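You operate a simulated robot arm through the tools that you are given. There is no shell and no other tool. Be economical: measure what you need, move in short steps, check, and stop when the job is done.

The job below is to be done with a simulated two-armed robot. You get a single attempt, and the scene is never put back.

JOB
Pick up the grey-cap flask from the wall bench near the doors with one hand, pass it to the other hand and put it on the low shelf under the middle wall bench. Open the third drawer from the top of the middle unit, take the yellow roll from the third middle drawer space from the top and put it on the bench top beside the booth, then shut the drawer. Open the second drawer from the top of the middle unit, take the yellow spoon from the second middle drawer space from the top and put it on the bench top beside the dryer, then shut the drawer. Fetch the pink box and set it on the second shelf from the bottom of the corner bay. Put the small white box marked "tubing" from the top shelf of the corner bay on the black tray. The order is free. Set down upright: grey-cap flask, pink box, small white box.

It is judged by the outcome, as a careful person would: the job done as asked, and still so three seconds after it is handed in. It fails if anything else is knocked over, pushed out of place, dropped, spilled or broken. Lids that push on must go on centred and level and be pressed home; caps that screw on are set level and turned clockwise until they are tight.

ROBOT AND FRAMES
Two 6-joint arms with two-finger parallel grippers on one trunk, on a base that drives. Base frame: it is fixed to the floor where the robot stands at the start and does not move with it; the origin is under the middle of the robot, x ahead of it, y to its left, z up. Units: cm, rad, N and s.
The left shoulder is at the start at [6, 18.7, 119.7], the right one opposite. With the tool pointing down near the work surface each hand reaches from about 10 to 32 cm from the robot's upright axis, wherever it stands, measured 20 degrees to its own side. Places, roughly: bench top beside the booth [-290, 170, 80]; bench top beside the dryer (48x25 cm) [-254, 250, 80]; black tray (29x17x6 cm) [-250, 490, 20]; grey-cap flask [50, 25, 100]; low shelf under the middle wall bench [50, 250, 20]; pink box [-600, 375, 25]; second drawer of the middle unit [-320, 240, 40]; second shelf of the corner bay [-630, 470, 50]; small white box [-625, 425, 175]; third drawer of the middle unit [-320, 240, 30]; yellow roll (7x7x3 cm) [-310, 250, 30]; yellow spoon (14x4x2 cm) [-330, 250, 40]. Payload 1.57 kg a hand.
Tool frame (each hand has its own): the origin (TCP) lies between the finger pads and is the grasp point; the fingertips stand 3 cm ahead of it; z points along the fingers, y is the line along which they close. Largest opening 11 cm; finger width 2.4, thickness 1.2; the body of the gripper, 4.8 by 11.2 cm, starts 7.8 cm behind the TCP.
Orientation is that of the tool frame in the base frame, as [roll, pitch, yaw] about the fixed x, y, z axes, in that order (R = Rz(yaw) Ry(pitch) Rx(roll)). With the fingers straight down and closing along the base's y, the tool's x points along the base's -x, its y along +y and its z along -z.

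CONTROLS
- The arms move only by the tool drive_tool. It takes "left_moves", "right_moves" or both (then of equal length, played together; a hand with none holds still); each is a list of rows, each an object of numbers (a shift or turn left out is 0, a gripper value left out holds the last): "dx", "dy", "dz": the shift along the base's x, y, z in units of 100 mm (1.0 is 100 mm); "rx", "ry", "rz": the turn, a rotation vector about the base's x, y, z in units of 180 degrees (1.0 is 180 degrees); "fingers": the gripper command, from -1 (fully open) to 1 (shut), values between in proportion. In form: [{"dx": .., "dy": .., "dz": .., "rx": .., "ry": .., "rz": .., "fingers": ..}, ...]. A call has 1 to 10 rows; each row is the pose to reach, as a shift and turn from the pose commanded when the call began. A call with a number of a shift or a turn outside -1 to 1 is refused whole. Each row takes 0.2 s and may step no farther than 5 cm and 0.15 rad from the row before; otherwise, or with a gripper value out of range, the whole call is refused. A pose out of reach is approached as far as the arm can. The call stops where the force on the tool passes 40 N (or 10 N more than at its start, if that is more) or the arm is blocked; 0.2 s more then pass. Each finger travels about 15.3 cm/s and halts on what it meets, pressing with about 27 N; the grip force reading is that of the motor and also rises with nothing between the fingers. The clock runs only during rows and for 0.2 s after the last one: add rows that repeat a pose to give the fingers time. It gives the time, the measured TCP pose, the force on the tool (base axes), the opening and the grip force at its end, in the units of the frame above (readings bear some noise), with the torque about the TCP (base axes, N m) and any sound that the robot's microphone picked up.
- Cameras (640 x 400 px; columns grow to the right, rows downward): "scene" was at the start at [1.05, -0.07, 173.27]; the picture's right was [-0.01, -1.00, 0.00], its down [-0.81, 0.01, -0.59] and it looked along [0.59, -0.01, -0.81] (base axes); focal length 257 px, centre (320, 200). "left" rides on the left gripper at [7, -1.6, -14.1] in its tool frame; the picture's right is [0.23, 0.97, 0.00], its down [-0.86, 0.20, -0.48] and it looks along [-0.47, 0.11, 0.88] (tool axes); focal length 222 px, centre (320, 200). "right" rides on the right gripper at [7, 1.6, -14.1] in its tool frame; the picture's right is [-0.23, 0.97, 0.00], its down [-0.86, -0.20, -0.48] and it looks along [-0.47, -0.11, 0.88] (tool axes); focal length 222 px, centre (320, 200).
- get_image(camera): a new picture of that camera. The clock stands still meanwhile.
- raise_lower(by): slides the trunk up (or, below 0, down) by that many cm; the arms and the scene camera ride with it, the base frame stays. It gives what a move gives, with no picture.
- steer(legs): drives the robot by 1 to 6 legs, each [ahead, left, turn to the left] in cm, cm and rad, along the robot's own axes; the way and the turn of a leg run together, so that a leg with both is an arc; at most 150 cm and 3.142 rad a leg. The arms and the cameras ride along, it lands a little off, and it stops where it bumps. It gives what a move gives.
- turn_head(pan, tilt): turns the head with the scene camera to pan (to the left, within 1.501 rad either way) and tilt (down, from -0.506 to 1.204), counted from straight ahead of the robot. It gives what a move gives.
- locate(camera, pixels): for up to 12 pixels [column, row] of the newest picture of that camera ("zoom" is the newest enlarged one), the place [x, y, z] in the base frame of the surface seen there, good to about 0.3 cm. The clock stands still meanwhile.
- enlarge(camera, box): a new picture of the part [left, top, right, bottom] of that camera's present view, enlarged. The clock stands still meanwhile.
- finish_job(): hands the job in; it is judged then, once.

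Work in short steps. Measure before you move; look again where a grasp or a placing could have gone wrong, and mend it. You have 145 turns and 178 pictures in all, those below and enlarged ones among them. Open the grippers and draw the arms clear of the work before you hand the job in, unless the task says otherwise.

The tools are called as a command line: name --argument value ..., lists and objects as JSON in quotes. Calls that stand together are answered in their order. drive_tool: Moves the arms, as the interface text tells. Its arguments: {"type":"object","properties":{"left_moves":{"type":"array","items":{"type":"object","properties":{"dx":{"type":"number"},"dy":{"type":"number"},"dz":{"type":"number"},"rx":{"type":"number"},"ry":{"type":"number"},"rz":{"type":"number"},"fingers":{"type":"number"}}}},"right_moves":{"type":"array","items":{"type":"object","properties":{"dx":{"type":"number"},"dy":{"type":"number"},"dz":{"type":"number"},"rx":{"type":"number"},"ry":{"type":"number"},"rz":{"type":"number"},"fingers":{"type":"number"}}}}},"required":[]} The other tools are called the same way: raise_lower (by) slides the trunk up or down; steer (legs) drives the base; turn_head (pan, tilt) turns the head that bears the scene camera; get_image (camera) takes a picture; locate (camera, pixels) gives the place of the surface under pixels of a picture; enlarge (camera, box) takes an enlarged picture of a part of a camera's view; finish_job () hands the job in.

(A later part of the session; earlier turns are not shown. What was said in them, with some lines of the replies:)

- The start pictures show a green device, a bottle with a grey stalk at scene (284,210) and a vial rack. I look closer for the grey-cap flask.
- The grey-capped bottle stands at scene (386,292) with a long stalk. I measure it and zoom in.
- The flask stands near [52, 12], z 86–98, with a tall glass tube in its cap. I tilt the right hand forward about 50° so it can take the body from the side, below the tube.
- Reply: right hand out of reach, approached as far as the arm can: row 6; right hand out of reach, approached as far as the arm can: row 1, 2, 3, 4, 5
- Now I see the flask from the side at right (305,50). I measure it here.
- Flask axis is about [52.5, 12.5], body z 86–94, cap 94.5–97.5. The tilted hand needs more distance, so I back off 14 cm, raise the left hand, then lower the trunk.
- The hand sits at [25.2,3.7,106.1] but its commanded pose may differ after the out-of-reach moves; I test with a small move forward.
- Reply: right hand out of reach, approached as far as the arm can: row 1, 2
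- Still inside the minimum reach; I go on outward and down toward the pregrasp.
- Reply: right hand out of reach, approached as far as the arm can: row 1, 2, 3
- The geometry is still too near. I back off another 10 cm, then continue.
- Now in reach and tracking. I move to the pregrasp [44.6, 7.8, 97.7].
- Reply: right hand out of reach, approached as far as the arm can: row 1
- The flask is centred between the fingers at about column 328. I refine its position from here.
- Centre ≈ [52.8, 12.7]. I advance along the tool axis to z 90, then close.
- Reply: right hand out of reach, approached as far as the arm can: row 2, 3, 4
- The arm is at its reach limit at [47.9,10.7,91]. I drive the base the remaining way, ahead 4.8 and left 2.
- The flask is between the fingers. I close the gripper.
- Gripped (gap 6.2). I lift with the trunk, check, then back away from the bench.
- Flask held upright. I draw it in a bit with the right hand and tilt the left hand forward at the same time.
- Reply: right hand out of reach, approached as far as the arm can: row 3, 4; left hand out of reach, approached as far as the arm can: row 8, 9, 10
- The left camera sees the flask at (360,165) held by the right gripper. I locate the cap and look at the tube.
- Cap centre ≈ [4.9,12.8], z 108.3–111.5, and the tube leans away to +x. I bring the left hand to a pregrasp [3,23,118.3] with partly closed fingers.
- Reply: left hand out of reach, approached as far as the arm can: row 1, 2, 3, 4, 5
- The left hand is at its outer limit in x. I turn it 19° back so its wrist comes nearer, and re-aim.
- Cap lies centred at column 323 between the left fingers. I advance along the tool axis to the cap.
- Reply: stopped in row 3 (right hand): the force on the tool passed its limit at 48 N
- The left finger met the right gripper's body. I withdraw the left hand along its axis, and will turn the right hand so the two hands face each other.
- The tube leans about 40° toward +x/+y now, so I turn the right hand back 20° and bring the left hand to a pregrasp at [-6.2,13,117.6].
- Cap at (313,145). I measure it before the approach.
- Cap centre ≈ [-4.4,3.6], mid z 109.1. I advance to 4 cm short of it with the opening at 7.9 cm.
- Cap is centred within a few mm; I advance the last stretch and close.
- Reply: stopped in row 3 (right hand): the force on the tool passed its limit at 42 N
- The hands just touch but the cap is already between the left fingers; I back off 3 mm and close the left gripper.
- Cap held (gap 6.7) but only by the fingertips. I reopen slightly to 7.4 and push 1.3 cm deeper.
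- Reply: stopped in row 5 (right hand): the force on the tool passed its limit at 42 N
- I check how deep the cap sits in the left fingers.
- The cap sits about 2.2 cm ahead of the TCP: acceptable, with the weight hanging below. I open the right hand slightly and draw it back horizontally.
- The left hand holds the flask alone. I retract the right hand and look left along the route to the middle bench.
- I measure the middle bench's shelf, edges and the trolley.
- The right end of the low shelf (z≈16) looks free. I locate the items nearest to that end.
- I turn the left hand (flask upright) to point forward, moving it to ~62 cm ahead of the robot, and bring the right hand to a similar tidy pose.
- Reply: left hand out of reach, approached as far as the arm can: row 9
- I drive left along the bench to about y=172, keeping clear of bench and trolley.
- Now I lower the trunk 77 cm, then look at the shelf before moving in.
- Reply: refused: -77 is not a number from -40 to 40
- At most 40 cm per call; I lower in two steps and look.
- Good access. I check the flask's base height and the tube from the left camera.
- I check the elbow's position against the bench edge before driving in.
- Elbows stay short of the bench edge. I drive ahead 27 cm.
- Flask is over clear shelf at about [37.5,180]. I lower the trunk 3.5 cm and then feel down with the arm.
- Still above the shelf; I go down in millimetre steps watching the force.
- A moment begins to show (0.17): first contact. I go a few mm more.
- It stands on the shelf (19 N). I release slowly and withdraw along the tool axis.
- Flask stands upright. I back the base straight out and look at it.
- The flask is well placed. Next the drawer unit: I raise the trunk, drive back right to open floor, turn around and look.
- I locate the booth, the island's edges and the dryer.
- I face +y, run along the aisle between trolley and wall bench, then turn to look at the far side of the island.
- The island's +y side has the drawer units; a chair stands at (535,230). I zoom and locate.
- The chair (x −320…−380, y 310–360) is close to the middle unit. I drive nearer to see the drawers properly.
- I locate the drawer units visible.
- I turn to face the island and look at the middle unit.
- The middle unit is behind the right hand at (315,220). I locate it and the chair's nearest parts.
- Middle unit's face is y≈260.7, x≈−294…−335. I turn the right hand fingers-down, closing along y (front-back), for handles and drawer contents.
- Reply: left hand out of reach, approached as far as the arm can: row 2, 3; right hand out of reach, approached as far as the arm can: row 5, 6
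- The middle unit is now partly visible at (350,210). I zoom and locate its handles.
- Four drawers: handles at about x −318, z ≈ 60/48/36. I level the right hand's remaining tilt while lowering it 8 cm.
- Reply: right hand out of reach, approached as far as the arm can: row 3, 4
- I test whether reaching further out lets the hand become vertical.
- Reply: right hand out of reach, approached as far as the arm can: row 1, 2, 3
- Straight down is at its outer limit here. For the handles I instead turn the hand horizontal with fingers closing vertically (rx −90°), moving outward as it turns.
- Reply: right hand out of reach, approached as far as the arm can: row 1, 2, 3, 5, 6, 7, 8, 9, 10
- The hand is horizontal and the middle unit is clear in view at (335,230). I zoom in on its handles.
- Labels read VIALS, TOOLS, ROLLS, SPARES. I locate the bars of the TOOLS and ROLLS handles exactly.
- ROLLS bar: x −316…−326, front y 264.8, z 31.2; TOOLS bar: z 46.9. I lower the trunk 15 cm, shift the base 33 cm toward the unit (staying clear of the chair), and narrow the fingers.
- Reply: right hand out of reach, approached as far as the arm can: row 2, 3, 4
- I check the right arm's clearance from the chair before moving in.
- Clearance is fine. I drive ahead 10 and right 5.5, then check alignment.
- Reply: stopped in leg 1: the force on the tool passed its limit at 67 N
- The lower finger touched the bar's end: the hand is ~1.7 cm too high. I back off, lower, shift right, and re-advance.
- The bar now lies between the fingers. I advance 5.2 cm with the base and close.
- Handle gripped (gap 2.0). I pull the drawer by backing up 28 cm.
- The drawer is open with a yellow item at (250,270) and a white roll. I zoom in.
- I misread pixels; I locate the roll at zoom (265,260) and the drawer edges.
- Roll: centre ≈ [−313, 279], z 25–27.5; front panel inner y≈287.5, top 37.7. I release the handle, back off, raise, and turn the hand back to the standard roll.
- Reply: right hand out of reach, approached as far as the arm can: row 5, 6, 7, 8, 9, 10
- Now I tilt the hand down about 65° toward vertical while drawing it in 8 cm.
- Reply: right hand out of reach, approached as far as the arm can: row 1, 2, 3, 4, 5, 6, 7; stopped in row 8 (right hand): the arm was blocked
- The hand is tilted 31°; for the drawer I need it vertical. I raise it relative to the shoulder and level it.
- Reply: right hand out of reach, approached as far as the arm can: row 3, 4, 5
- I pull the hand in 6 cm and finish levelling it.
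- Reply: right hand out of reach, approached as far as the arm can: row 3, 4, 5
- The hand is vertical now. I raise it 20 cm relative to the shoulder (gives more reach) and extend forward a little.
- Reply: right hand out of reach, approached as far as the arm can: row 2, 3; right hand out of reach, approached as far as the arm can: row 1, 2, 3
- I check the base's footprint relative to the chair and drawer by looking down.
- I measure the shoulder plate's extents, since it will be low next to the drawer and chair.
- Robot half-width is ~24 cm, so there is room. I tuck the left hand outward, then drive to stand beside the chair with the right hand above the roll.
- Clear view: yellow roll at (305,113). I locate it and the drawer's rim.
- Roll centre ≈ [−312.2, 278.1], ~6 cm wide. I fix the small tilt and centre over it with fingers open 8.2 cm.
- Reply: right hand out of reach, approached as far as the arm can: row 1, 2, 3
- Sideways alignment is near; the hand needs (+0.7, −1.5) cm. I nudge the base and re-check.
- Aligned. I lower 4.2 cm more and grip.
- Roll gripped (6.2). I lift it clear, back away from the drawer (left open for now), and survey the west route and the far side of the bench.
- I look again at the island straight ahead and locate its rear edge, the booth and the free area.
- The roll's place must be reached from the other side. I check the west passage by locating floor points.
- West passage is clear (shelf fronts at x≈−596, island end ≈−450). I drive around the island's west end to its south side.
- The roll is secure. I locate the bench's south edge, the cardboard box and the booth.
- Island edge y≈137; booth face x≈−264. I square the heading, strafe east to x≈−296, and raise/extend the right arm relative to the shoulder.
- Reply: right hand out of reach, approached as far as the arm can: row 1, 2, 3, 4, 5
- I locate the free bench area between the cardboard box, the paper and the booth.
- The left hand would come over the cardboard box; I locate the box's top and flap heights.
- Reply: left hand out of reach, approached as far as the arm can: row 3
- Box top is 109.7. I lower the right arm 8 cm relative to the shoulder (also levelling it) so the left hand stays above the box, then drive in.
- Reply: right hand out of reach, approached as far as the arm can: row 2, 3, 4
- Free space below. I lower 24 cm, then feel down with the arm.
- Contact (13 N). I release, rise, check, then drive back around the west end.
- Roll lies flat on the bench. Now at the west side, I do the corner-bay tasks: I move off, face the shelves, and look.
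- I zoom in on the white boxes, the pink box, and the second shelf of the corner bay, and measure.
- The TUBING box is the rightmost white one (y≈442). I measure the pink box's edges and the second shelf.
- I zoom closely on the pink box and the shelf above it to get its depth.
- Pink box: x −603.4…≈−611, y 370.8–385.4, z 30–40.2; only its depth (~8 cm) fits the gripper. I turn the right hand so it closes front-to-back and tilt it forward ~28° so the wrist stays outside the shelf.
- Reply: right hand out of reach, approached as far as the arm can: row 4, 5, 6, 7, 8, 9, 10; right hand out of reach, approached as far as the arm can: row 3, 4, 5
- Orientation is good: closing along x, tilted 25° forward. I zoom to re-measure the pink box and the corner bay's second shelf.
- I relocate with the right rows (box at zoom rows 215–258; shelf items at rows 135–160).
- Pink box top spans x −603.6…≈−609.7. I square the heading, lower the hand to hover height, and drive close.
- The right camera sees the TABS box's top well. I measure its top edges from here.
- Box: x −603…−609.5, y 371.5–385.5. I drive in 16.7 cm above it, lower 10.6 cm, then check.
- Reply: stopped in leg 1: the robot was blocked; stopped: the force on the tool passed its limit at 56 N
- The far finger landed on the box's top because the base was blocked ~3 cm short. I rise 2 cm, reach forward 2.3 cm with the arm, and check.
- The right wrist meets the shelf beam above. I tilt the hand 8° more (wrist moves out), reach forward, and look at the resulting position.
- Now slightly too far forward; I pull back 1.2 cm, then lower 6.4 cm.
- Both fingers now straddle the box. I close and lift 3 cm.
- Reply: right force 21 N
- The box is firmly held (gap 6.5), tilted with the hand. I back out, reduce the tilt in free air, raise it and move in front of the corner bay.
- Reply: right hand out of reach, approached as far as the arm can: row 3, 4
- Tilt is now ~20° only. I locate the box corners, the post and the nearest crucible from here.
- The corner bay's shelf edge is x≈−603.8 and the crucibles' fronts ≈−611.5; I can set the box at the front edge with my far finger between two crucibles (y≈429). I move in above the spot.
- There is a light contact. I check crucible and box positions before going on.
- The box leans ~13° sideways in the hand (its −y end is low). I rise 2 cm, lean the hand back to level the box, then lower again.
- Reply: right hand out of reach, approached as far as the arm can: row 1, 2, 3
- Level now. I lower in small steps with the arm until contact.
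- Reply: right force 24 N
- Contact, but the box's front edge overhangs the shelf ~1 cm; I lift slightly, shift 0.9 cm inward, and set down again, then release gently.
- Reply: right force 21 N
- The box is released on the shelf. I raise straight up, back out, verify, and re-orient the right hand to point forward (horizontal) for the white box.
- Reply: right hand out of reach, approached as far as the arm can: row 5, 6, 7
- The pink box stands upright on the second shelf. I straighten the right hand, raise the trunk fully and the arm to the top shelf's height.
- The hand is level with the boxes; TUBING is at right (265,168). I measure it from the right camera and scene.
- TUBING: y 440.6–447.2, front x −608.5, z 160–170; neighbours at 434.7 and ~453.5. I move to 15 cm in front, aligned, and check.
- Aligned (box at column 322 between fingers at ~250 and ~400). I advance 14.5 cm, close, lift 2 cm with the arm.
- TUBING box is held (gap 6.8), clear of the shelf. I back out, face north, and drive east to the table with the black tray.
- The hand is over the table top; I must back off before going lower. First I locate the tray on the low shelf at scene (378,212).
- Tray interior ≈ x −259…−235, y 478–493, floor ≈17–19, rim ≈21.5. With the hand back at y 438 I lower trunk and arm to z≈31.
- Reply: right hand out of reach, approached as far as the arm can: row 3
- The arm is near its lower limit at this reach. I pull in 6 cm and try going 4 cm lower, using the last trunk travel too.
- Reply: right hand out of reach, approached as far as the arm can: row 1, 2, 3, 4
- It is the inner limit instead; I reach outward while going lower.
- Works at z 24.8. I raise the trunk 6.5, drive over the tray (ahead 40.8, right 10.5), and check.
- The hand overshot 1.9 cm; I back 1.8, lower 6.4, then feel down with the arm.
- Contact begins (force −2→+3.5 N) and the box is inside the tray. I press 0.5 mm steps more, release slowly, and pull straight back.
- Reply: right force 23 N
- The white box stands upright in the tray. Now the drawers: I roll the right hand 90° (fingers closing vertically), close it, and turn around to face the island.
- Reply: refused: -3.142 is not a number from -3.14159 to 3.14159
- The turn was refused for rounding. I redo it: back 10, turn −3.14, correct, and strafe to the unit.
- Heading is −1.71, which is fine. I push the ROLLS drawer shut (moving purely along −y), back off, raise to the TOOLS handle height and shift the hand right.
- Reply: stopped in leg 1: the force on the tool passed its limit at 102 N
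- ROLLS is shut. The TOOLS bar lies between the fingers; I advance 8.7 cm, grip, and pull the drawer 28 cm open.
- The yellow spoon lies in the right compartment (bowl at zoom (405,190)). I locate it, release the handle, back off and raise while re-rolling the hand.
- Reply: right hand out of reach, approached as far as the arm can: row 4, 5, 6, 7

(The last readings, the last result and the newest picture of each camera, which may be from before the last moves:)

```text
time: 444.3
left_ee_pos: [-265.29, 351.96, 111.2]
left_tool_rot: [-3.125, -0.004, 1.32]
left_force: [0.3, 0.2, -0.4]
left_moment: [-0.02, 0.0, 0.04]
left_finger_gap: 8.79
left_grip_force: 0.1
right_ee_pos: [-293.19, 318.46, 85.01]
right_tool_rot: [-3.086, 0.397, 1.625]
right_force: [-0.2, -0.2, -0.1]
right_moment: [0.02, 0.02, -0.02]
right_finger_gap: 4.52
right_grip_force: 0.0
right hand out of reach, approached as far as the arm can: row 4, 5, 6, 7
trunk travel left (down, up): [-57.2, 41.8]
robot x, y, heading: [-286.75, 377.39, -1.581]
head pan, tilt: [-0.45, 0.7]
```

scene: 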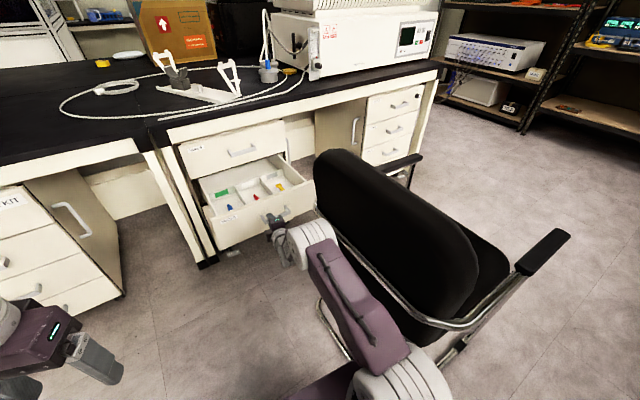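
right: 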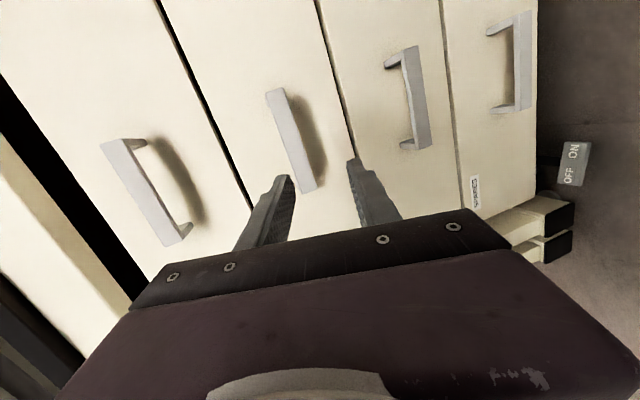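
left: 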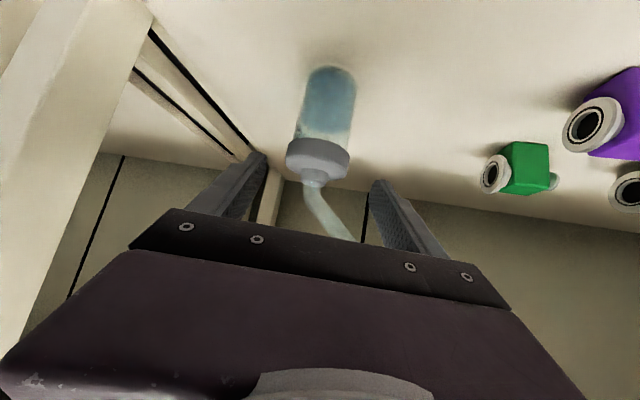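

The hand is back in standard roll, tilted 23°. Spoon: bowl [−333.9,268.3], handle toward +y, floor z 40.5. I shift the hand right and drive to a position beside the chair with the hand above the spoon.

drive_tool --right_moves '[{"dx": -0.4, "dy": 0.15}, {"dx": -0.8, "dy": 0.3}, {"dx": -1.0, "dy": 0.4}]'

steer --legs '[[40, -6, 0], [20.5, -1, -0.34]]'

get_image --camera "right"

get_image --camera "scene"

```text
time: 445.1
left_ee_pos: [-265.46, 351.97, 111.3]
left_tool_rot: [-3.126, -0.002, 1.32]
left_force: [0.3, 0.7, -0.8]
left_moment: [0.01, 0.0, 0.01]
left_finger_gap: 8.79
left_grip_force: 0.0
right_ee_pos: [-302.61, 322.62, 84.44]
right_tool_rot: [-3.075, 0.403, 1.625]
right_force: [0.1, 1.2, 0.2]
right_moment: [0.0, -0.01, 0.0]
right_finger_gap: 4.49
right_grip_force: 0.1
right hand out of reach, approached as far as the arm can: row 3
trunk travel left (down, up): [-57.2, 41.8]
robot x, y, heading: [-286.6, 377.53, -1.58]
head pan, tilt: [-0.45, 0.7]
```

```text
time: 448.8
left_ee_pos: [-286.78, 287.13, 111.18]
left_tool_rot: [-3.125, -0.002, 0.968]
left_force: [0.0, -0.3, -0.4]
left_moment: [-0.01, 0.02, 0.03]
left_finger_gap: 8.8
left_grip_force: 0.1
right_ee_pos: [-331.78, 272.48, 84.53]
right_tool_rot: [-3.077, 0.401, 1.274]
right_force: [-0.1, -0.7, -0.9]
right_moment: [-0.01, 0.02, -0.02]
right_finger_gap: 4.52
right_grip_force: 0.1
trunk travel left (down, up): [-57.2, 41.8]
robot x, y, heading: [-297.38, 318.4, -1.929]
head pan, tilt: [-0.45, 0.7]
```

```text
26 pictures are left
```

right: 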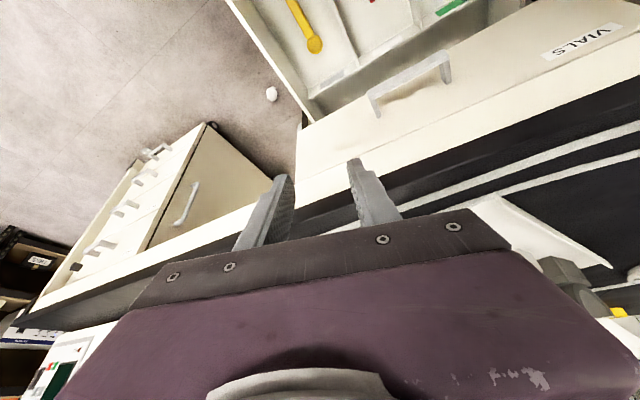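

```text
25 pictures are left
```

scene: 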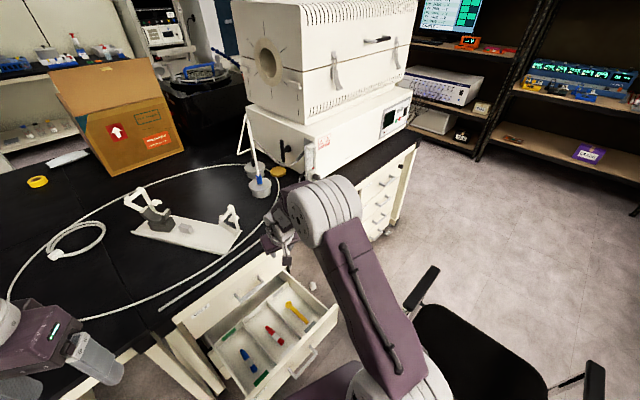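

Locate the spoon precisely from both cameras.

locate --camera "right" --pixels '[[314, 45], [305, 25], [296, 8], [316, 32], [300, 100]]'

locate --camera "scene" --pixels '[[290, 306], [298, 313], [305, 319], [301, 309], [290, 328], [330, 318]]'

enlarge --camera "scene" --box '[220, 260, 340, 370]'

```text
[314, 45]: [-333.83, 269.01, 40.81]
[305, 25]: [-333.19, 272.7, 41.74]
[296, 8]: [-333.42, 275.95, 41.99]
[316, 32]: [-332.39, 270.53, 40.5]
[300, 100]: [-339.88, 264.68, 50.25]
```

```text
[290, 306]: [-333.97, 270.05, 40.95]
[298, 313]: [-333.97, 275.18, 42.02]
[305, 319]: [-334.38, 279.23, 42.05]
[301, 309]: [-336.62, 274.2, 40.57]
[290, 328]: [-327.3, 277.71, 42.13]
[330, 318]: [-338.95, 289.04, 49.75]
```

```text
3.64 times, centred on (280, 315) of scene
```

zoom: 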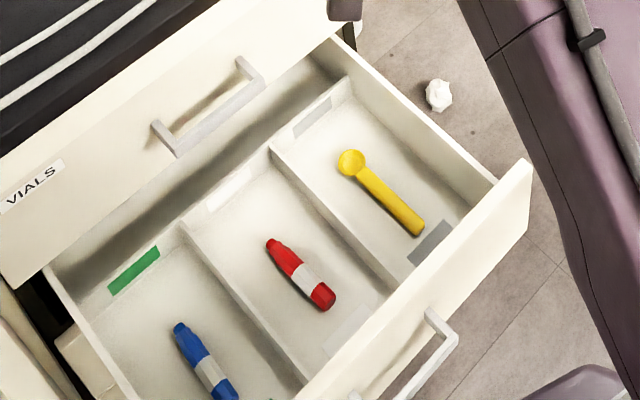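

Spoon handle runs along y at x −333.9, z ≤42. I centre over its neck, lower 37 cm, and check.

drive_tool --right_moves '[{"dx": -0.08, "dy": 0.04}, {"dx": -0.16, "dy": 0.08}, {"dx": -0.16, "dy": 0.08}]'

raise_lower --by -36

get_image --camera "right"

```text
time: 449.6
left_ee_pos: [-286.68, 287.21, 111.19]
left_tool_rot: [-3.125, -0.003, 0.969]
left_force: [-0.2, 0.3, -0.1]
left_moment: [0.02, 0.01, -0.02]
left_finger_gap: 8.8
left_grip_force: 0.0
right_ee_pos: [-333.2, 273.56, 84.44]
right_tool_rot: [-3.066, 0.407, 1.274]
right_force: [0.0, 0.2, -0.1]
right_moment: [-0.02, 0.01, 0.0]
right_finger_gap: 4.53
right_grip_force: 0.0
trunk travel left (down, up): [-57.2, 41.8]
robot x, y, heading: [-297.56, 318.66, -1.931]
head pan, tilt: [-0.45, 0.7]
```

```text
time: 453.1
left_ee_pos: [-286.85, 287.27, 75.25]
left_tool_rot: [-3.124, -0.004, 0.969]
left_force: [-0.6, 0.3, 0.0]
left_moment: [0.0, 0.01, -0.02]
left_finger_gap: 8.8
left_grip_force: 0.1
right_ee_pos: [-333.26, 273.51, 48.52]
right_tool_rot: [-3.068, 0.407, 1.274]
right_force: [0.3, -0.3, -0.7]
right_moment: [0.0, -0.03, 0.01]
right_finger_gap: 4.54
right_grip_force: 0.0
trunk travel left (down, up): [-21.2, 77.8]
robot x, y, heading: [-297.95, 318.28, -1.927]
head pan, tilt: [-0.45, 0.7]
```

```text
23 pictures are left
```

right: 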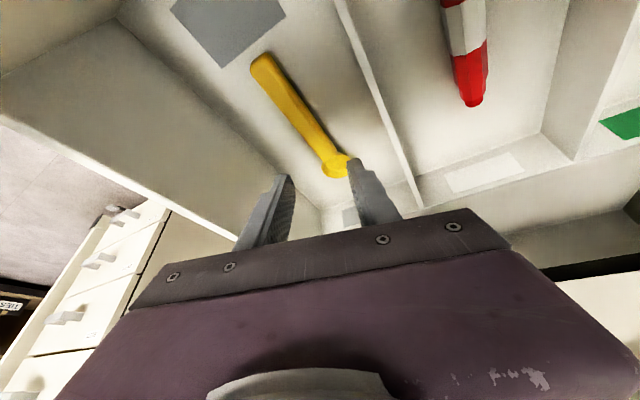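

The predicted landing point (318,145) falls right on the spoon's neck. I lower 4.3 cm, close, lift and check.

raise_lower --by -4.3

drive_tool --right_moves '[{"fingers": 0.5}, {"fingers": 1}, {"fingers": 1}]'

raise_lower --by 20

get_image --camera "right"

```text
time: 454.0
left_ee_pos: [-286.85, 287.3, 70.91]
left_tool_rot: [-3.125, -0.002, 0.97]
left_force: [-0.3, 0.2, 0.1]
left_moment: [0.01, -0.04, -0.01]
left_finger_gap: 8.78
left_grip_force: 0.0
right_ee_pos: [-333.23, 273.39, 44.14]
right_tool_rot: [-3.067, 0.406, 1.275]
right_force: [-0.9, -0.5, -0.1]
right_moment: [0.01, 0.0, 0.0]
right_finger_gap: 4.51
right_grip_force: 0.0
trunk travel left (down, up): [-16.9, 82.1]
robot x, y, heading: [-297.93, 317.96, -1.937]
head pan, tilt: [-0.45, 0.7]
```

```text
time: 454.8
left_ee_pos: [-286.8, 287.26, 70.8]
left_tool_rot: [-3.126, -0.002, 0.969]
left_force: [0.6, -0.3, -0.3]
left_moment: [-0.03, 0.03, 0.0]
left_finger_gap: 8.79
left_grip_force: 0.0
right_ee_pos: [-333.11, 273.46, 44.21]
right_tool_rot: [-3.066, 0.407, 1.273]
right_force: [0.2, 0.2, 0.9]
right_moment: [0.01, 0.01, 0.0]
right_finger_gap: 1.64
right_grip_force: 27.6
trunk travel left (down, up): [-16.9, 82.1]
robot x, y, heading: [-297.81, 318.27, -1.937]
head pan, tilt: [-0.45, 0.7]
```

```text
time: 456.9
left_ee_pos: [-286.76, 287.28, 90.82]
left_tool_rot: [-3.127, -0.003, 0.968]
left_force: [-0.9, -0.4, 0.0]
left_moment: [0.03, 0.02, 0.0]
left_finger_gap: 8.81
left_grip_force: 0.1
right_ee_pos: [-333.32, 273.45, 64.1]
right_tool_rot: [-3.066, 0.408, 1.274]
right_force: [-0.2, 0.3, -0.7]
right_moment: [-0.04, 0.0, 0.0]
right_finger_gap: 1.63
right_grip_force: 26.9
trunk travel left (down, up): [-36.9, 62.1]
robot x, y, heading: [-297.48, 318.17, -1.931]
head pan, tilt: [-0.45, 0.7]
```

```text
22 pictures are left
```

right: 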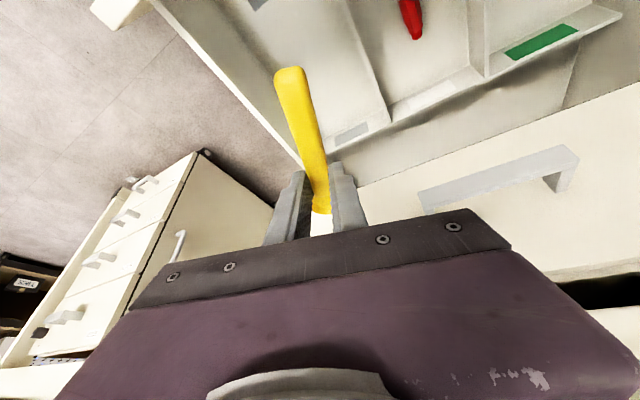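

Spoon held (1.6 cm). I raise it above the bench, back out, square up, and move to the bench strip beside the dryer.

raise_lower --by 28

steer --legs '[[-35, 0, 0], [0, 0, 0.36], [0, 47, 0], [42, 0, 0]]'

turn_head --pan -0.2 --tilt 0.85

get_image --camera "scene"

get_image --camera "right"

```text
time: 459.8
left_ee_pos: [-286.84, 287.48, 118.84]
left_tool_rot: [-3.126, -0.005, 0.971]
left_force: [0.3, -0.1, 0.4]
left_moment: [0.02, -0.02, 0.02]
left_finger_gap: 8.81
left_grip_force: 0.1
right_ee_pos: [-333.25, 273.42, 92.04]
right_tool_rot: [-3.067, 0.407, 1.274]
right_force: [0.4, 0.6, 0.1]
right_moment: [0.02, 0.01, 0.03]
right_finger_gap: 1.62
right_grip_force: 27.1
trunk travel left (down, up): [-64.9, 34.1]
robot x, y, heading: [-297.76, 318.55, -1.935]
head pan, tilt: [-0.45, 0.7]
```

```text
time: 467.8
left_ee_pos: [-216.93, 284.15, 118.95]
left_tool_rot: [-3.123, -0.003, 1.32]
left_force: [-0.2, 0.4, -0.5]
left_moment: [0.0, 0.02, 0.02]
left_finger_gap: 8.8
left_grip_force: 0.0
right_ee_pos: [-255.88, 255.09, 92.17]
right_tool_rot: [-3.066, 0.408, 1.624]
right_force: [1.0, -0.7, 0.0]
right_moment: [-0.03, 0.0, 0.02]
right_finger_gap: 1.62
right_grip_force: 26.7
trunk travel left (down, up): [-64.9, 34.1]
robot x, y, heading: [-238.06, 309.73, -1.582]
head pan, tilt: [-0.45, 0.7]
```

```text
time: 468.6
left_ee_pos: [-216.89, 283.98, 118.93]
left_tool_rot: [-3.126, -0.002, 1.32]
left_force: [-0.1, 0.8, 0.7]
left_moment: [-0.02, 0.01, -0.01]
left_finger_gap: 8.84
left_grip_force: 0.0
right_ee_pos: [-255.92, 255.12, 92.17]
right_tool_rot: [-3.067, 0.406, 1.624]
right_force: [0.2, -0.1, -1.0]
right_moment: [0.01, -0.03, 0.0]
right_finger_gap: 1.63
right_grip_force: 27.2
trunk travel left (down, up): [-64.9, 34.1]
robot x, y, heading: [-237.94, 309.81, -1.579]
head pan, tilt: [-0.201, 0.85]
```

```text
21 pictures are left
```

scene: 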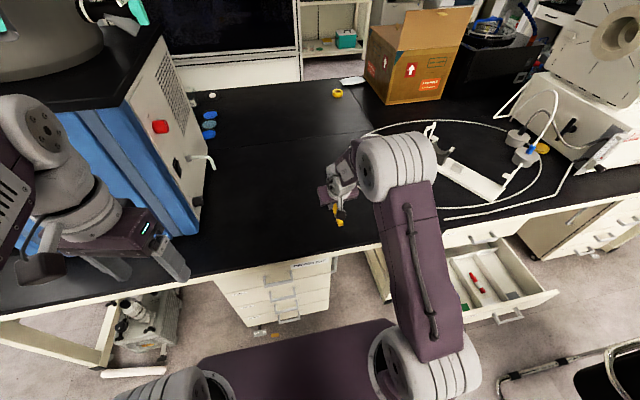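

```text
20 pictures are left
```

right: 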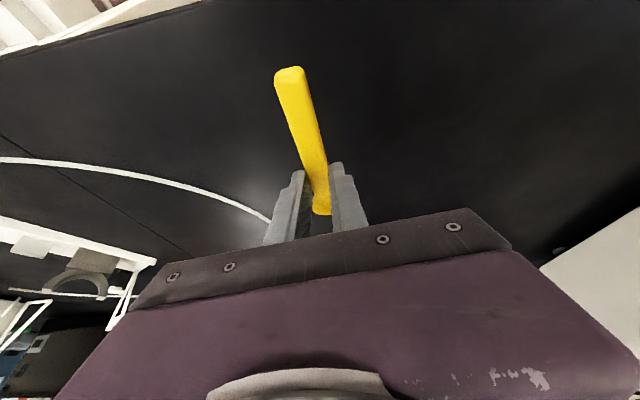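

Bench area is clear. I move 6 cm further in, lower to just above contact, feel down, release and rise.

steer --legs '[[6, 0, 0]]'

raise_lower --by -8

drive_tool --right_moves '[{"dz": -0.025}, {"dz": -0.05}]'

get_image --camera "right"

```text
time: 469.5
left_ee_pos: [-216.99, 278.29, 118.98]
left_tool_rot: [-3.126, -0.002, 1.319]
left_force: [-0.1, 0.6, -0.9]
left_moment: [0.01, 0.01, 0.02]
left_finger_gap: 8.8
left_grip_force: 0.0
right_ee_pos: [-255.92, 249.16, 92.14]
right_tool_rot: [-3.066, 0.407, 1.625]
right_force: [-0.1, 0.2, 0.6]
right_moment: [-0.02, -0.01, 0.02]
right_finger_gap: 1.64
right_grip_force: 26.4
trunk travel left (down, up): [-64.9, 34.1]
robot x, y, heading: [-237.76, 303.83, -1.581]
head pan, tilt: [-0.201, 0.85]
```

```text
time: 470.7
left_ee_pos: [-216.97, 278.16, 110.87]
left_tool_rot: [-3.125, -0.003, 1.319]
left_force: [0.9, -0.1, 0.4]
left_moment: [-0.01, 0.03, 0.0]
left_finger_gap: 8.81
left_grip_force: 0.1
right_ee_pos: [-256.0, 249.18, 84.17]
right_tool_rot: [-3.067, 0.406, 1.625]
right_force: [0.0, -0.4, 0.0]
right_moment: [0.0, -0.01, 0.02]
right_finger_gap: 1.64
right_grip_force: 26.8
trunk travel left (down, up): [-56.9, 42.1]
robot x, y, heading: [-237.92, 303.68, -1.585]
head pan, tilt: [-0.201, 0.85]
```

```text
time: 471.3
left_ee_pos: [-217.05, 278.07, 110.89]
left_tool_rot: [-3.126, -0.003, 1.321]
left_force: [0.1, -0.1, 0.2]
left_moment: [0.0, 0.03, 0.0]
left_finger_gap: 8.78
left_grip_force: 0.1
right_ee_pos: [-256.01, 249.25, 83.64]
right_tool_rot: [-3.065, 0.407, 1.623]
right_force: [-0.7, -0.1, -1.4]
right_moment: [0.0, -0.03, 0.01]
right_finger_gap: 1.65
right_grip_force: 27.2
trunk travel left (down, up): [-56.9, 42.1]
robot x, y, heading: [-238.1, 303.78, -1.579]
head pan, tilt: [-0.201, 0.85]
```

```text
19 pictures are left
```

right: 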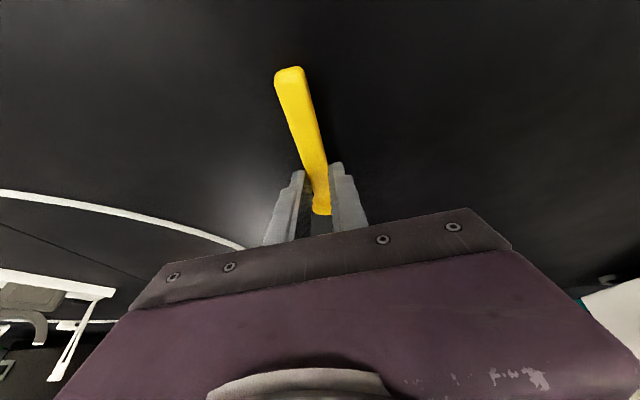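

Within millimetres of the bench. I lower a bit more, release, rise, verify, and back off.

drive_tool --right_moves '[{"dz": -0.02}, {"dz": -0.035}, {"dz": -0.035, "fingers": 0.5}, {"dz": -0.035, "fingers": 0.2}, {"dz": -0.035, "fingers": 0.2}]'

raise_lower --by 14

get_image --camera "right"

steer --legs '[[-50, 0, 0]]'

```text
time: 472.5
left_ee_pos: [-217.13, 278.27, 110.92]
left_tool_rot: [-3.128, -0.002, 1.32]
left_force: [0.0, -0.4, 0.6]
left_moment: [0.04, 0.0, -0.03]
left_finger_gap: 8.79
left_grip_force: 0.0
right_ee_pos: [-255.92, 249.5, 83.39]
right_tool_rot: [-3.065, 0.405, 1.625]
right_force: [-3.5, 0.9, 5.4]
right_moment: [-0.02, 0.0, 0.0]
right_finger_gap: 4.04
right_grip_force: 0.0
trunk travel left (down, up): [-56.9, 42.1]
robot x, y, heading: [-238.11, 303.92, -1.58]
head pan, tilt: [-0.201, 0.85]
```

```text
time: 474.2
left_ee_pos: [-217.05, 278.21, 124.95]
left_tool_rot: [-3.127, -0.004, 1.318]
left_force: [-0.7, -0.2, -0.2]
left_moment: [-0.01, -0.01, 0.0]
left_finger_gap: 8.8
left_grip_force: 0.0
right_ee_pos: [-255.99, 249.35, 97.35]
right_tool_rot: [-3.065, 0.407, 1.623]
right_force: [0.8, 0.0, -0.1]
right_moment: [0.01, 0.01, 0.03]
right_finger_gap: 4.44
right_grip_force: 0.1
trunk travel left (down, up): [-70.9, 28.1]
robot x, y, heading: [-237.9, 303.56, -1.582]
head pan, tilt: [-0.201, 0.85]
```

```text
18 pictures are left
```

right: 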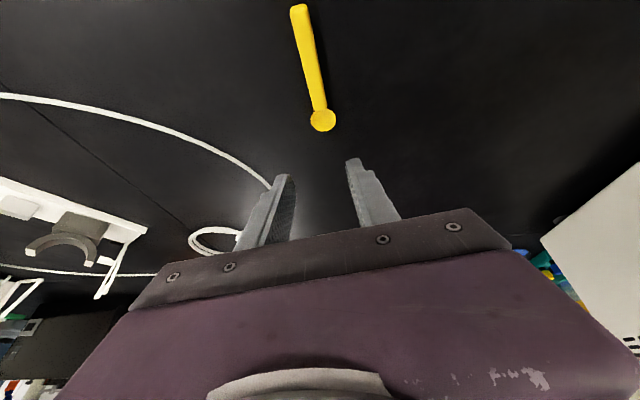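

```text
time: 477.0
left_ee_pos: [-216.51, 326.72, 124.88]
left_tool_rot: [-3.128, -0.003, 1.321]
left_force: [1.0, -0.4, 0.2]
left_moment: [0.01, -0.03, 0.01]
left_finger_gap: 8.82
left_grip_force: 0.0
right_ee_pos: [-255.42, 297.84, 97.35]
right_tool_rot: [-3.066, 0.406, 1.627]
right_force: [-0.1, 0.1, 0.3]
right_moment: [0.0, 0.03, -0.01]
right_finger_gap: 4.4
right_grip_force: 0.0
trunk travel left (down, up): [-70.9, 28.1]
robot x, y, heading: [-237.48, 352.11, -1.577]
head pan, tilt: [-0.201, 0.85]
```

The spoon lies on the bench beside the dryer. Now I go shut the TOOLS drawer: close fingers, strafe in front of its panel (x≈−304), lower to z≈48, and check.

drive_tool --right_moves '[{"fingers": 0.6}, {"fingers": 1}]'

steer --legs '[[-4, -48.6, 0]]'

raise_lower --by -40

raise_lower --by -9.5

get_image --camera "right"

get_image --camera "scene"

```text
time: 477.6
left_ee_pos: [-216.4, 326.75, 124.9]
left_tool_rot: [-3.127, -0.004, 1.321]
left_force: [0.4, -0.8, 0.6]
left_moment: [0.01, 0.04, -0.04]
left_finger_gap: 8.8
left_grip_force: 0.1
right_ee_pos: [-255.48, 297.73, 97.33]
right_tool_rot: [-3.067, 0.406, 1.627]
right_force: [-0.3, 0.2, -0.2]
right_moment: [0.02, -0.04, 0.01]
right_finger_gap: 0.0
right_grip_force: 21.4
trunk travel left (down, up): [-70.9, 28.1]
robot x, y, heading: [-237.71, 352.21, -1.581]
head pan, tilt: [-0.201, 0.85]
```

```text
time: 480.6
left_ee_pos: [-266.0, 331.19, 124.83]
left_tool_rot: [-3.126, -0.005, 1.3]
left_force: [0.5, 1.8, -0.7]
left_moment: [-0.03, -0.04, -0.02]
left_finger_gap: 8.79
left_grip_force: 0.0
right_ee_pos: [-305.62, 303.17, 97.36]
right_tool_rot: [-3.064, 0.407, 1.603]
right_force: [-0.6, 0.4, 0.0]
right_moment: [0.0, 0.0, -0.01]
right_finger_gap: 0.01
right_grip_force: 21.2
trunk travel left (down, up): [-70.9, 28.1]
robot x, y, heading: [-286.58, 357.07, -1.603]
head pan, tilt: [-0.201, 0.85]
```

```text
time: 484.4
left_ee_pos: [-266.04, 331.15, 84.88]
left_tool_rot: [-3.125, -0.003, 1.298]
left_force: [-0.3, -0.3, -0.2]
left_moment: [-0.01, 0.01, 0.0]
left_finger_gap: 8.77
left_grip_force: 0.0
right_ee_pos: [-305.53, 303.04, 57.37]
right_tool_rot: [-3.066, 0.406, 1.604]
right_force: [-0.1, -0.2, 0.0]
right_moment: [-0.02, 0.04, -0.02]
right_finger_gap: 0.0
right_grip_force: 21.2
trunk travel left (down, up): [-30.9, 68.1]
robot x, y, heading: [-286.6, 357.03, -1.601]
head pan, tilt: [-0.201, 0.85]
```

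```text
time: 485.7
left_ee_pos: [-266.05, 331.25, 75.42]
left_tool_rot: [-3.126, -0.004, 1.298]
left_force: [-0.2, 0.2, 0.0]
left_moment: [0.0, -0.01, -0.01]
left_finger_gap: 8.82
left_grip_force: 0.2
right_ee_pos: [-305.7, 303.16, 47.76]
right_tool_rot: [-3.068, 0.407, 1.603]
right_force: [0.6, 0.0, 0.1]
right_moment: [-0.02, 0.0, -0.02]
right_finger_gap: 0.02
right_grip_force: 21.2
trunk travel left (down, up): [-21.4, 77.6]
robot x, y, heading: [-286.6, 357.1, -1.603]
head pan, tilt: [-0.201, 0.85]
```

```text
17 pictures are left
```

right: 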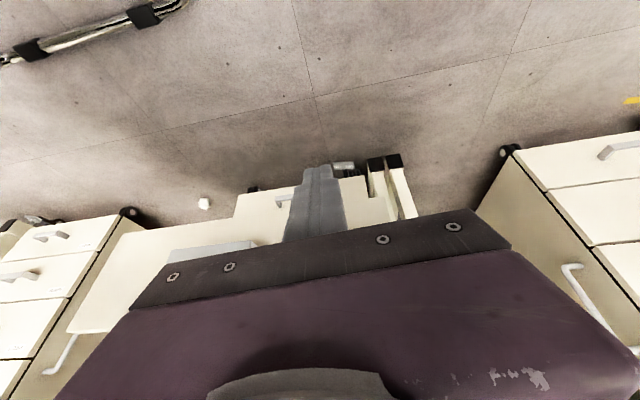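

```text
16 pictures are left
```

scene: 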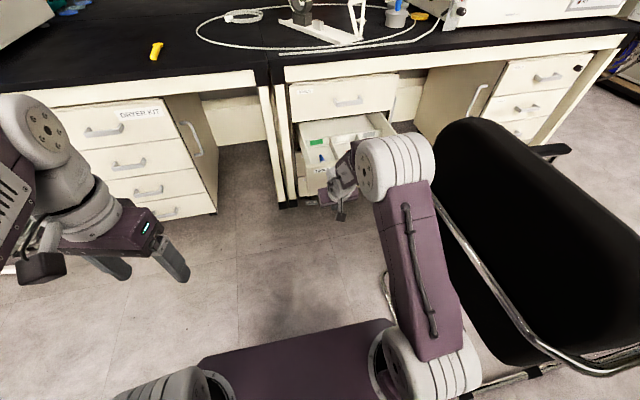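

Aligned with the panel left of its handle. I push straight in 41 cm, back off, and look.

steer --legs '[[41.5, 1.3, 0]]'

steer --legs '[[-40, -1.3, 0]]'

raise_lower --by 40

get_image --camera "scene"

locate --camera "scene" --pixels '[[300, 150], [320, 150], [340, 95]]'

```text
time: 488.2
left_ee_pos: [-265.7, 290.62, 75.47]
left_tool_rot: [-3.126, -0.005, 1.307]
left_force: [0.7, 0.2, -0.2]
left_moment: [0.02, 0.01, -0.01]
left_finger_gap: 8.8
left_grip_force: 0.1
right_ee_pos: [-304.87, 262.86, 47.44]
right_tool_rot: [-3.064, 0.385, 1.611]
right_force: [0.2, 1.7, 0.3]
right_moment: [0.01, -0.01, 0.02]
right_finger_gap: 0.03
right_grip_force: 21.1
trunk travel left (down, up): [-21.4, 77.6]
robot x, y, heading: [-286.26, 316.42, -1.596]
head pan, tilt: [-0.201, 0.85]
stopped in leg 1: the force on the tool passed its limit at 69 N (the readings are from after the stop); the commanded pose is now the measured one
```

```text
time: 490.8
left_ee_pos: [-266.1, 330.77, 75.43]
left_tool_rot: [-3.126, -0.003, 1.295]
left_force: [-0.1, -0.3, 0.2]
left_moment: [0.0, 0.03, -0.01]
left_finger_gap: 8.78
left_grip_force: 0.0
right_ee_pos: [-305.72, 303.25, 47.4]
right_tool_rot: [-3.065, 0.385, 1.601]
right_force: [-0.4, -0.5, -0.3]
right_moment: [0.0, 0.0, 0.01]
right_finger_gap: 0.01
right_grip_force: 21.2
trunk travel left (down, up): [-21.4, 77.6]
robot x, y, heading: [-286.34, 356.6, -1.602]
head pan, tilt: [-0.201, 0.85]
```

```text
time: 494.6
left_ee_pos: [-266.15, 330.68, 115.27]
left_tool_rot: [-3.124, -0.002, 1.297]
left_force: [0.1, 0.4, 0.3]
left_moment: [0.0, -0.03, -0.04]
left_finger_gap: 8.81
left_grip_force: 0.0
right_ee_pos: [-305.74, 303.36, 87.49]
right_tool_rot: [-3.065, 0.385, 1.6]
right_force: [0.1, 0.2, 0.8]
right_moment: [0.0, 0.0, 0.0]
right_finger_gap: 0.02
right_grip_force: 20.9
trunk travel left (down, up): [-61.4, 37.6]
robot x, y, heading: [-286.17, 356.84, -1.604]
head pan, tilt: [-0.201, 0.85]
```

```text
15 pictures are left
```

scene: 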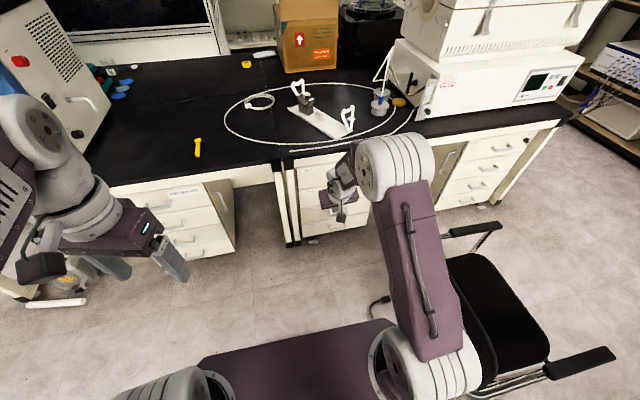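

```text
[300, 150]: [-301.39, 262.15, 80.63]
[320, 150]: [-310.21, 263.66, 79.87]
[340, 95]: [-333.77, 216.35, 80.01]
```

Both drawers look shut. I open the gripper, back away, and verify the unit's faces.

drive_tool --right_moves '[{"fingers": 0}, {"fingers": -0.6}]'

steer --legs '[[-25, 40, 0]]'

turn_head --pan -0.6 --tilt 0.65

enlarge --camera "scene" --box '[160, 60, 420, 260]'

```text
time: 495.2
left_ee_pos: [-266.13, 330.72, 115.37]
left_tool_rot: [-3.125, -0.003, 1.296]
left_force: [-0.5, -1.0, -0.4]
left_moment: [-0.04, -0.01, -0.01]
left_finger_gap: 8.83
left_grip_force: 0.0
right_ee_pos: [-305.72, 303.32, 87.39]
right_tool_rot: [-3.066, 0.387, 1.6]
right_force: [0.5, -0.6, 0.1]
right_moment: [-0.03, 0.04, 0.03]
right_finger_gap: 8.8
right_grip_force: 0.0
trunk travel left (down, up): [-61.4, 37.6]
robot x, y, heading: [-286.27, 356.88, -1.608]
head pan, tilt: [-0.201, 0.85]
```

```text
time: 498.0
left_ee_pos: [-225.56, 354.52, 115.32]
left_tool_rot: [-3.125, -0.004, 1.294]
left_force: [0.0, 0.3, -0.7]
left_moment: [0.0, 0.01, 0.02]
left_finger_gap: 8.8
left_grip_force: 0.0
right_ee_pos: [-265.13, 327.14, 87.39]
right_tool_rot: [-3.063, 0.386, 1.6]
right_force: [0.6, 0.4, 0.0]
right_moment: [-0.02, 0.0, 0.01]
right_finger_gap: 8.81
right_grip_force: 0.0
trunk travel left (down, up): [-61.4, 37.6]
robot x, y, heading: [-245.99, 380.32, -1.6]
head pan, tilt: [-0.201, 0.85]
```

```text
time: 498.9
left_ee_pos: [-225.61, 354.47, 115.35]
left_tool_rot: [-3.126, -0.003, 1.295]
left_force: [-0.4, 0.2, -0.2]
left_moment: [-0.01, -0.05, 0.01]
left_finger_gap: 8.78
left_grip_force: 0.2
right_ee_pos: [-265.11, 327.08, 87.45]
right_tool_rot: [-3.064, 0.387, 1.6]
right_force: [0.1, 0.2, 0.3]
right_moment: [-0.02, -0.02, 0.02]
right_finger_gap: 8.8
right_grip_force: 0.1
trunk travel left (down, up): [-61.4, 37.6]
robot x, y, heading: [-245.85, 380.55, -1.603]
head pan, tilt: [-0.6, 0.649]
```

```text
2.00 times, centred on (290, 160) of scene
```

zoom: 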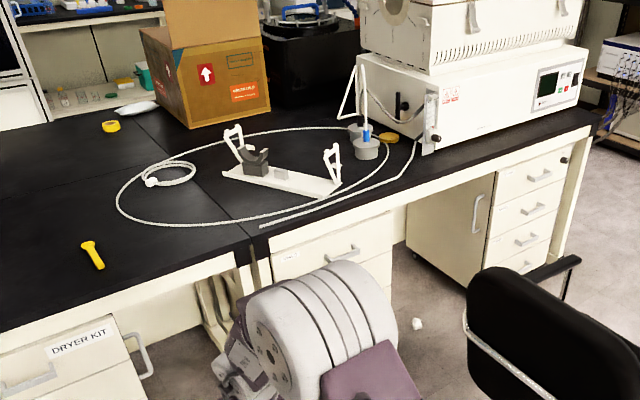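

Roll and spoon are in place; the arm hides the unit. I take the right camera's view too.

steer --legs '[[0, 0, -0.35]]'

turn_head --pan 0.1 --tilt 0.65

get_image --camera "scene"

get_image --camera "right"

```text
time: 500.3
left_ee_pos: [-235.22, 349.27, 115.29]
left_tool_rot: [-3.128, -0.005, 0.959]
left_force: [0.3, -0.3, -0.2]
left_moment: [0.04, -0.03, 0.02]
left_finger_gap: 8.81
left_grip_force: 0.1
right_ee_pos: [-281.7, 336.41, 87.44]
right_tool_rot: [-3.065, 0.386, 1.264]
right_force: [0.2, 0.5, 0.0]
right_moment: [-0.03, 0.0, -0.01]
right_finger_gap: 8.81
right_grip_force: 0.1
trunk travel left (down, up): [-61.4, 37.6]
robot x, y, heading: [-245.79, 380.43, -1.94]
head pan, tilt: [-0.6, 0.649]
```

```text
time: 501.4
left_ee_pos: [-235.24, 349.22, 115.25]
left_tool_rot: [-3.127, -0.003, 0.961]
left_force: [0.2, 1.0, -0.4]
left_moment: [0.02, -0.02, 0.03]
left_finger_gap: 8.77
left_grip_force: 0.1
right_ee_pos: [-281.62, 336.46, 87.46]
right_tool_rot: [-3.065, 0.384, 1.263]
right_force: [0.0, 0.9, -0.4]
right_moment: [0.0, -0.01, 0.02]
right_finger_gap: 8.8
right_grip_force: 0.0
trunk travel left (down, up): [-61.4, 37.6]
robot x, y, heading: [-245.79, 380.34, -1.942]
head pan, tilt: [0.099, 0.649]
```

```text
13 pictures are left
```

scene: 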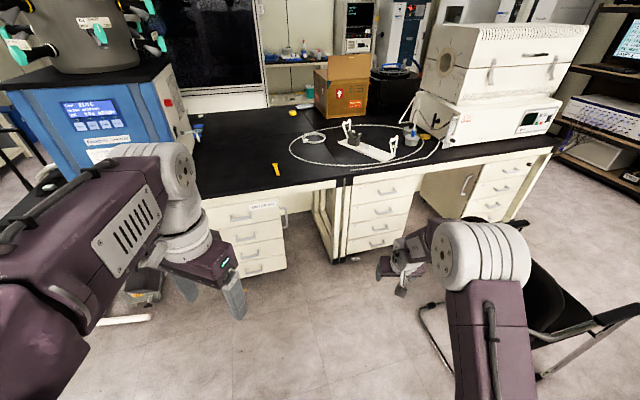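

```text
12 pictures are left
5 turns are left
```

right: 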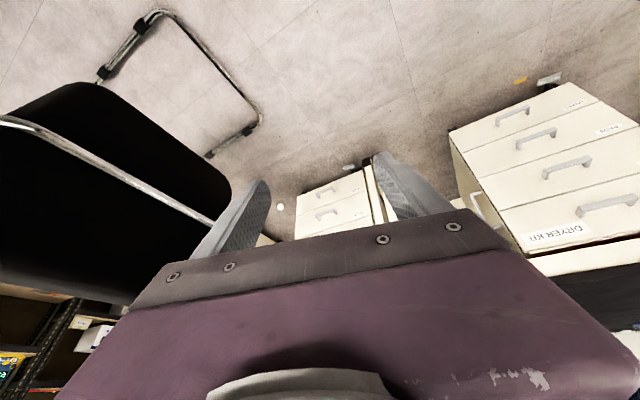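

The middle unit (scene 345–410, 175–260) shows all four drawers flush and shut; roll and spoon are in place. I make one quick measurement of the faces.

locate --camera "scene" --pixels '[[355, 193], [355, 213], [355, 232], [355, 247], [400, 205], [400, 222]]'

```text
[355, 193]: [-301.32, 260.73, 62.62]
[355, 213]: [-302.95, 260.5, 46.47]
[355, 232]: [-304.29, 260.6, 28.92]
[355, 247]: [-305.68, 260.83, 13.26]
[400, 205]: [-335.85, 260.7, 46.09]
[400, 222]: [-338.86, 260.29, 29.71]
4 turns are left
```

All drawer faces are flush at y≈260.6; the grippers are open and clear of the work. I hand the job in.

finish_job

```text
The job is handed in.
```

The job is finished and handed in. Each item is where you asked, and both drawers are shut with their faces flush with the others on the unit.

- **Grey-cap flask:** it was passed from the right hand to the left and stands upright on the low shelf under the middle wall bench.
- **Yellow roll:** it lies flat on the bench top beside the booth.
- **Yellow spoon:** it lies on the bench top beside the dryer.
- **Pink box:** it stands upright at the front edge of the corner bay's second shelf from the bottom. Two crucibles are close behind it; I did not get a clear view of them after setting it down.
- **White "tubing" box:** it stands upright on the black tray. The tray appears to have turned a few degrees while I was setting the box down.
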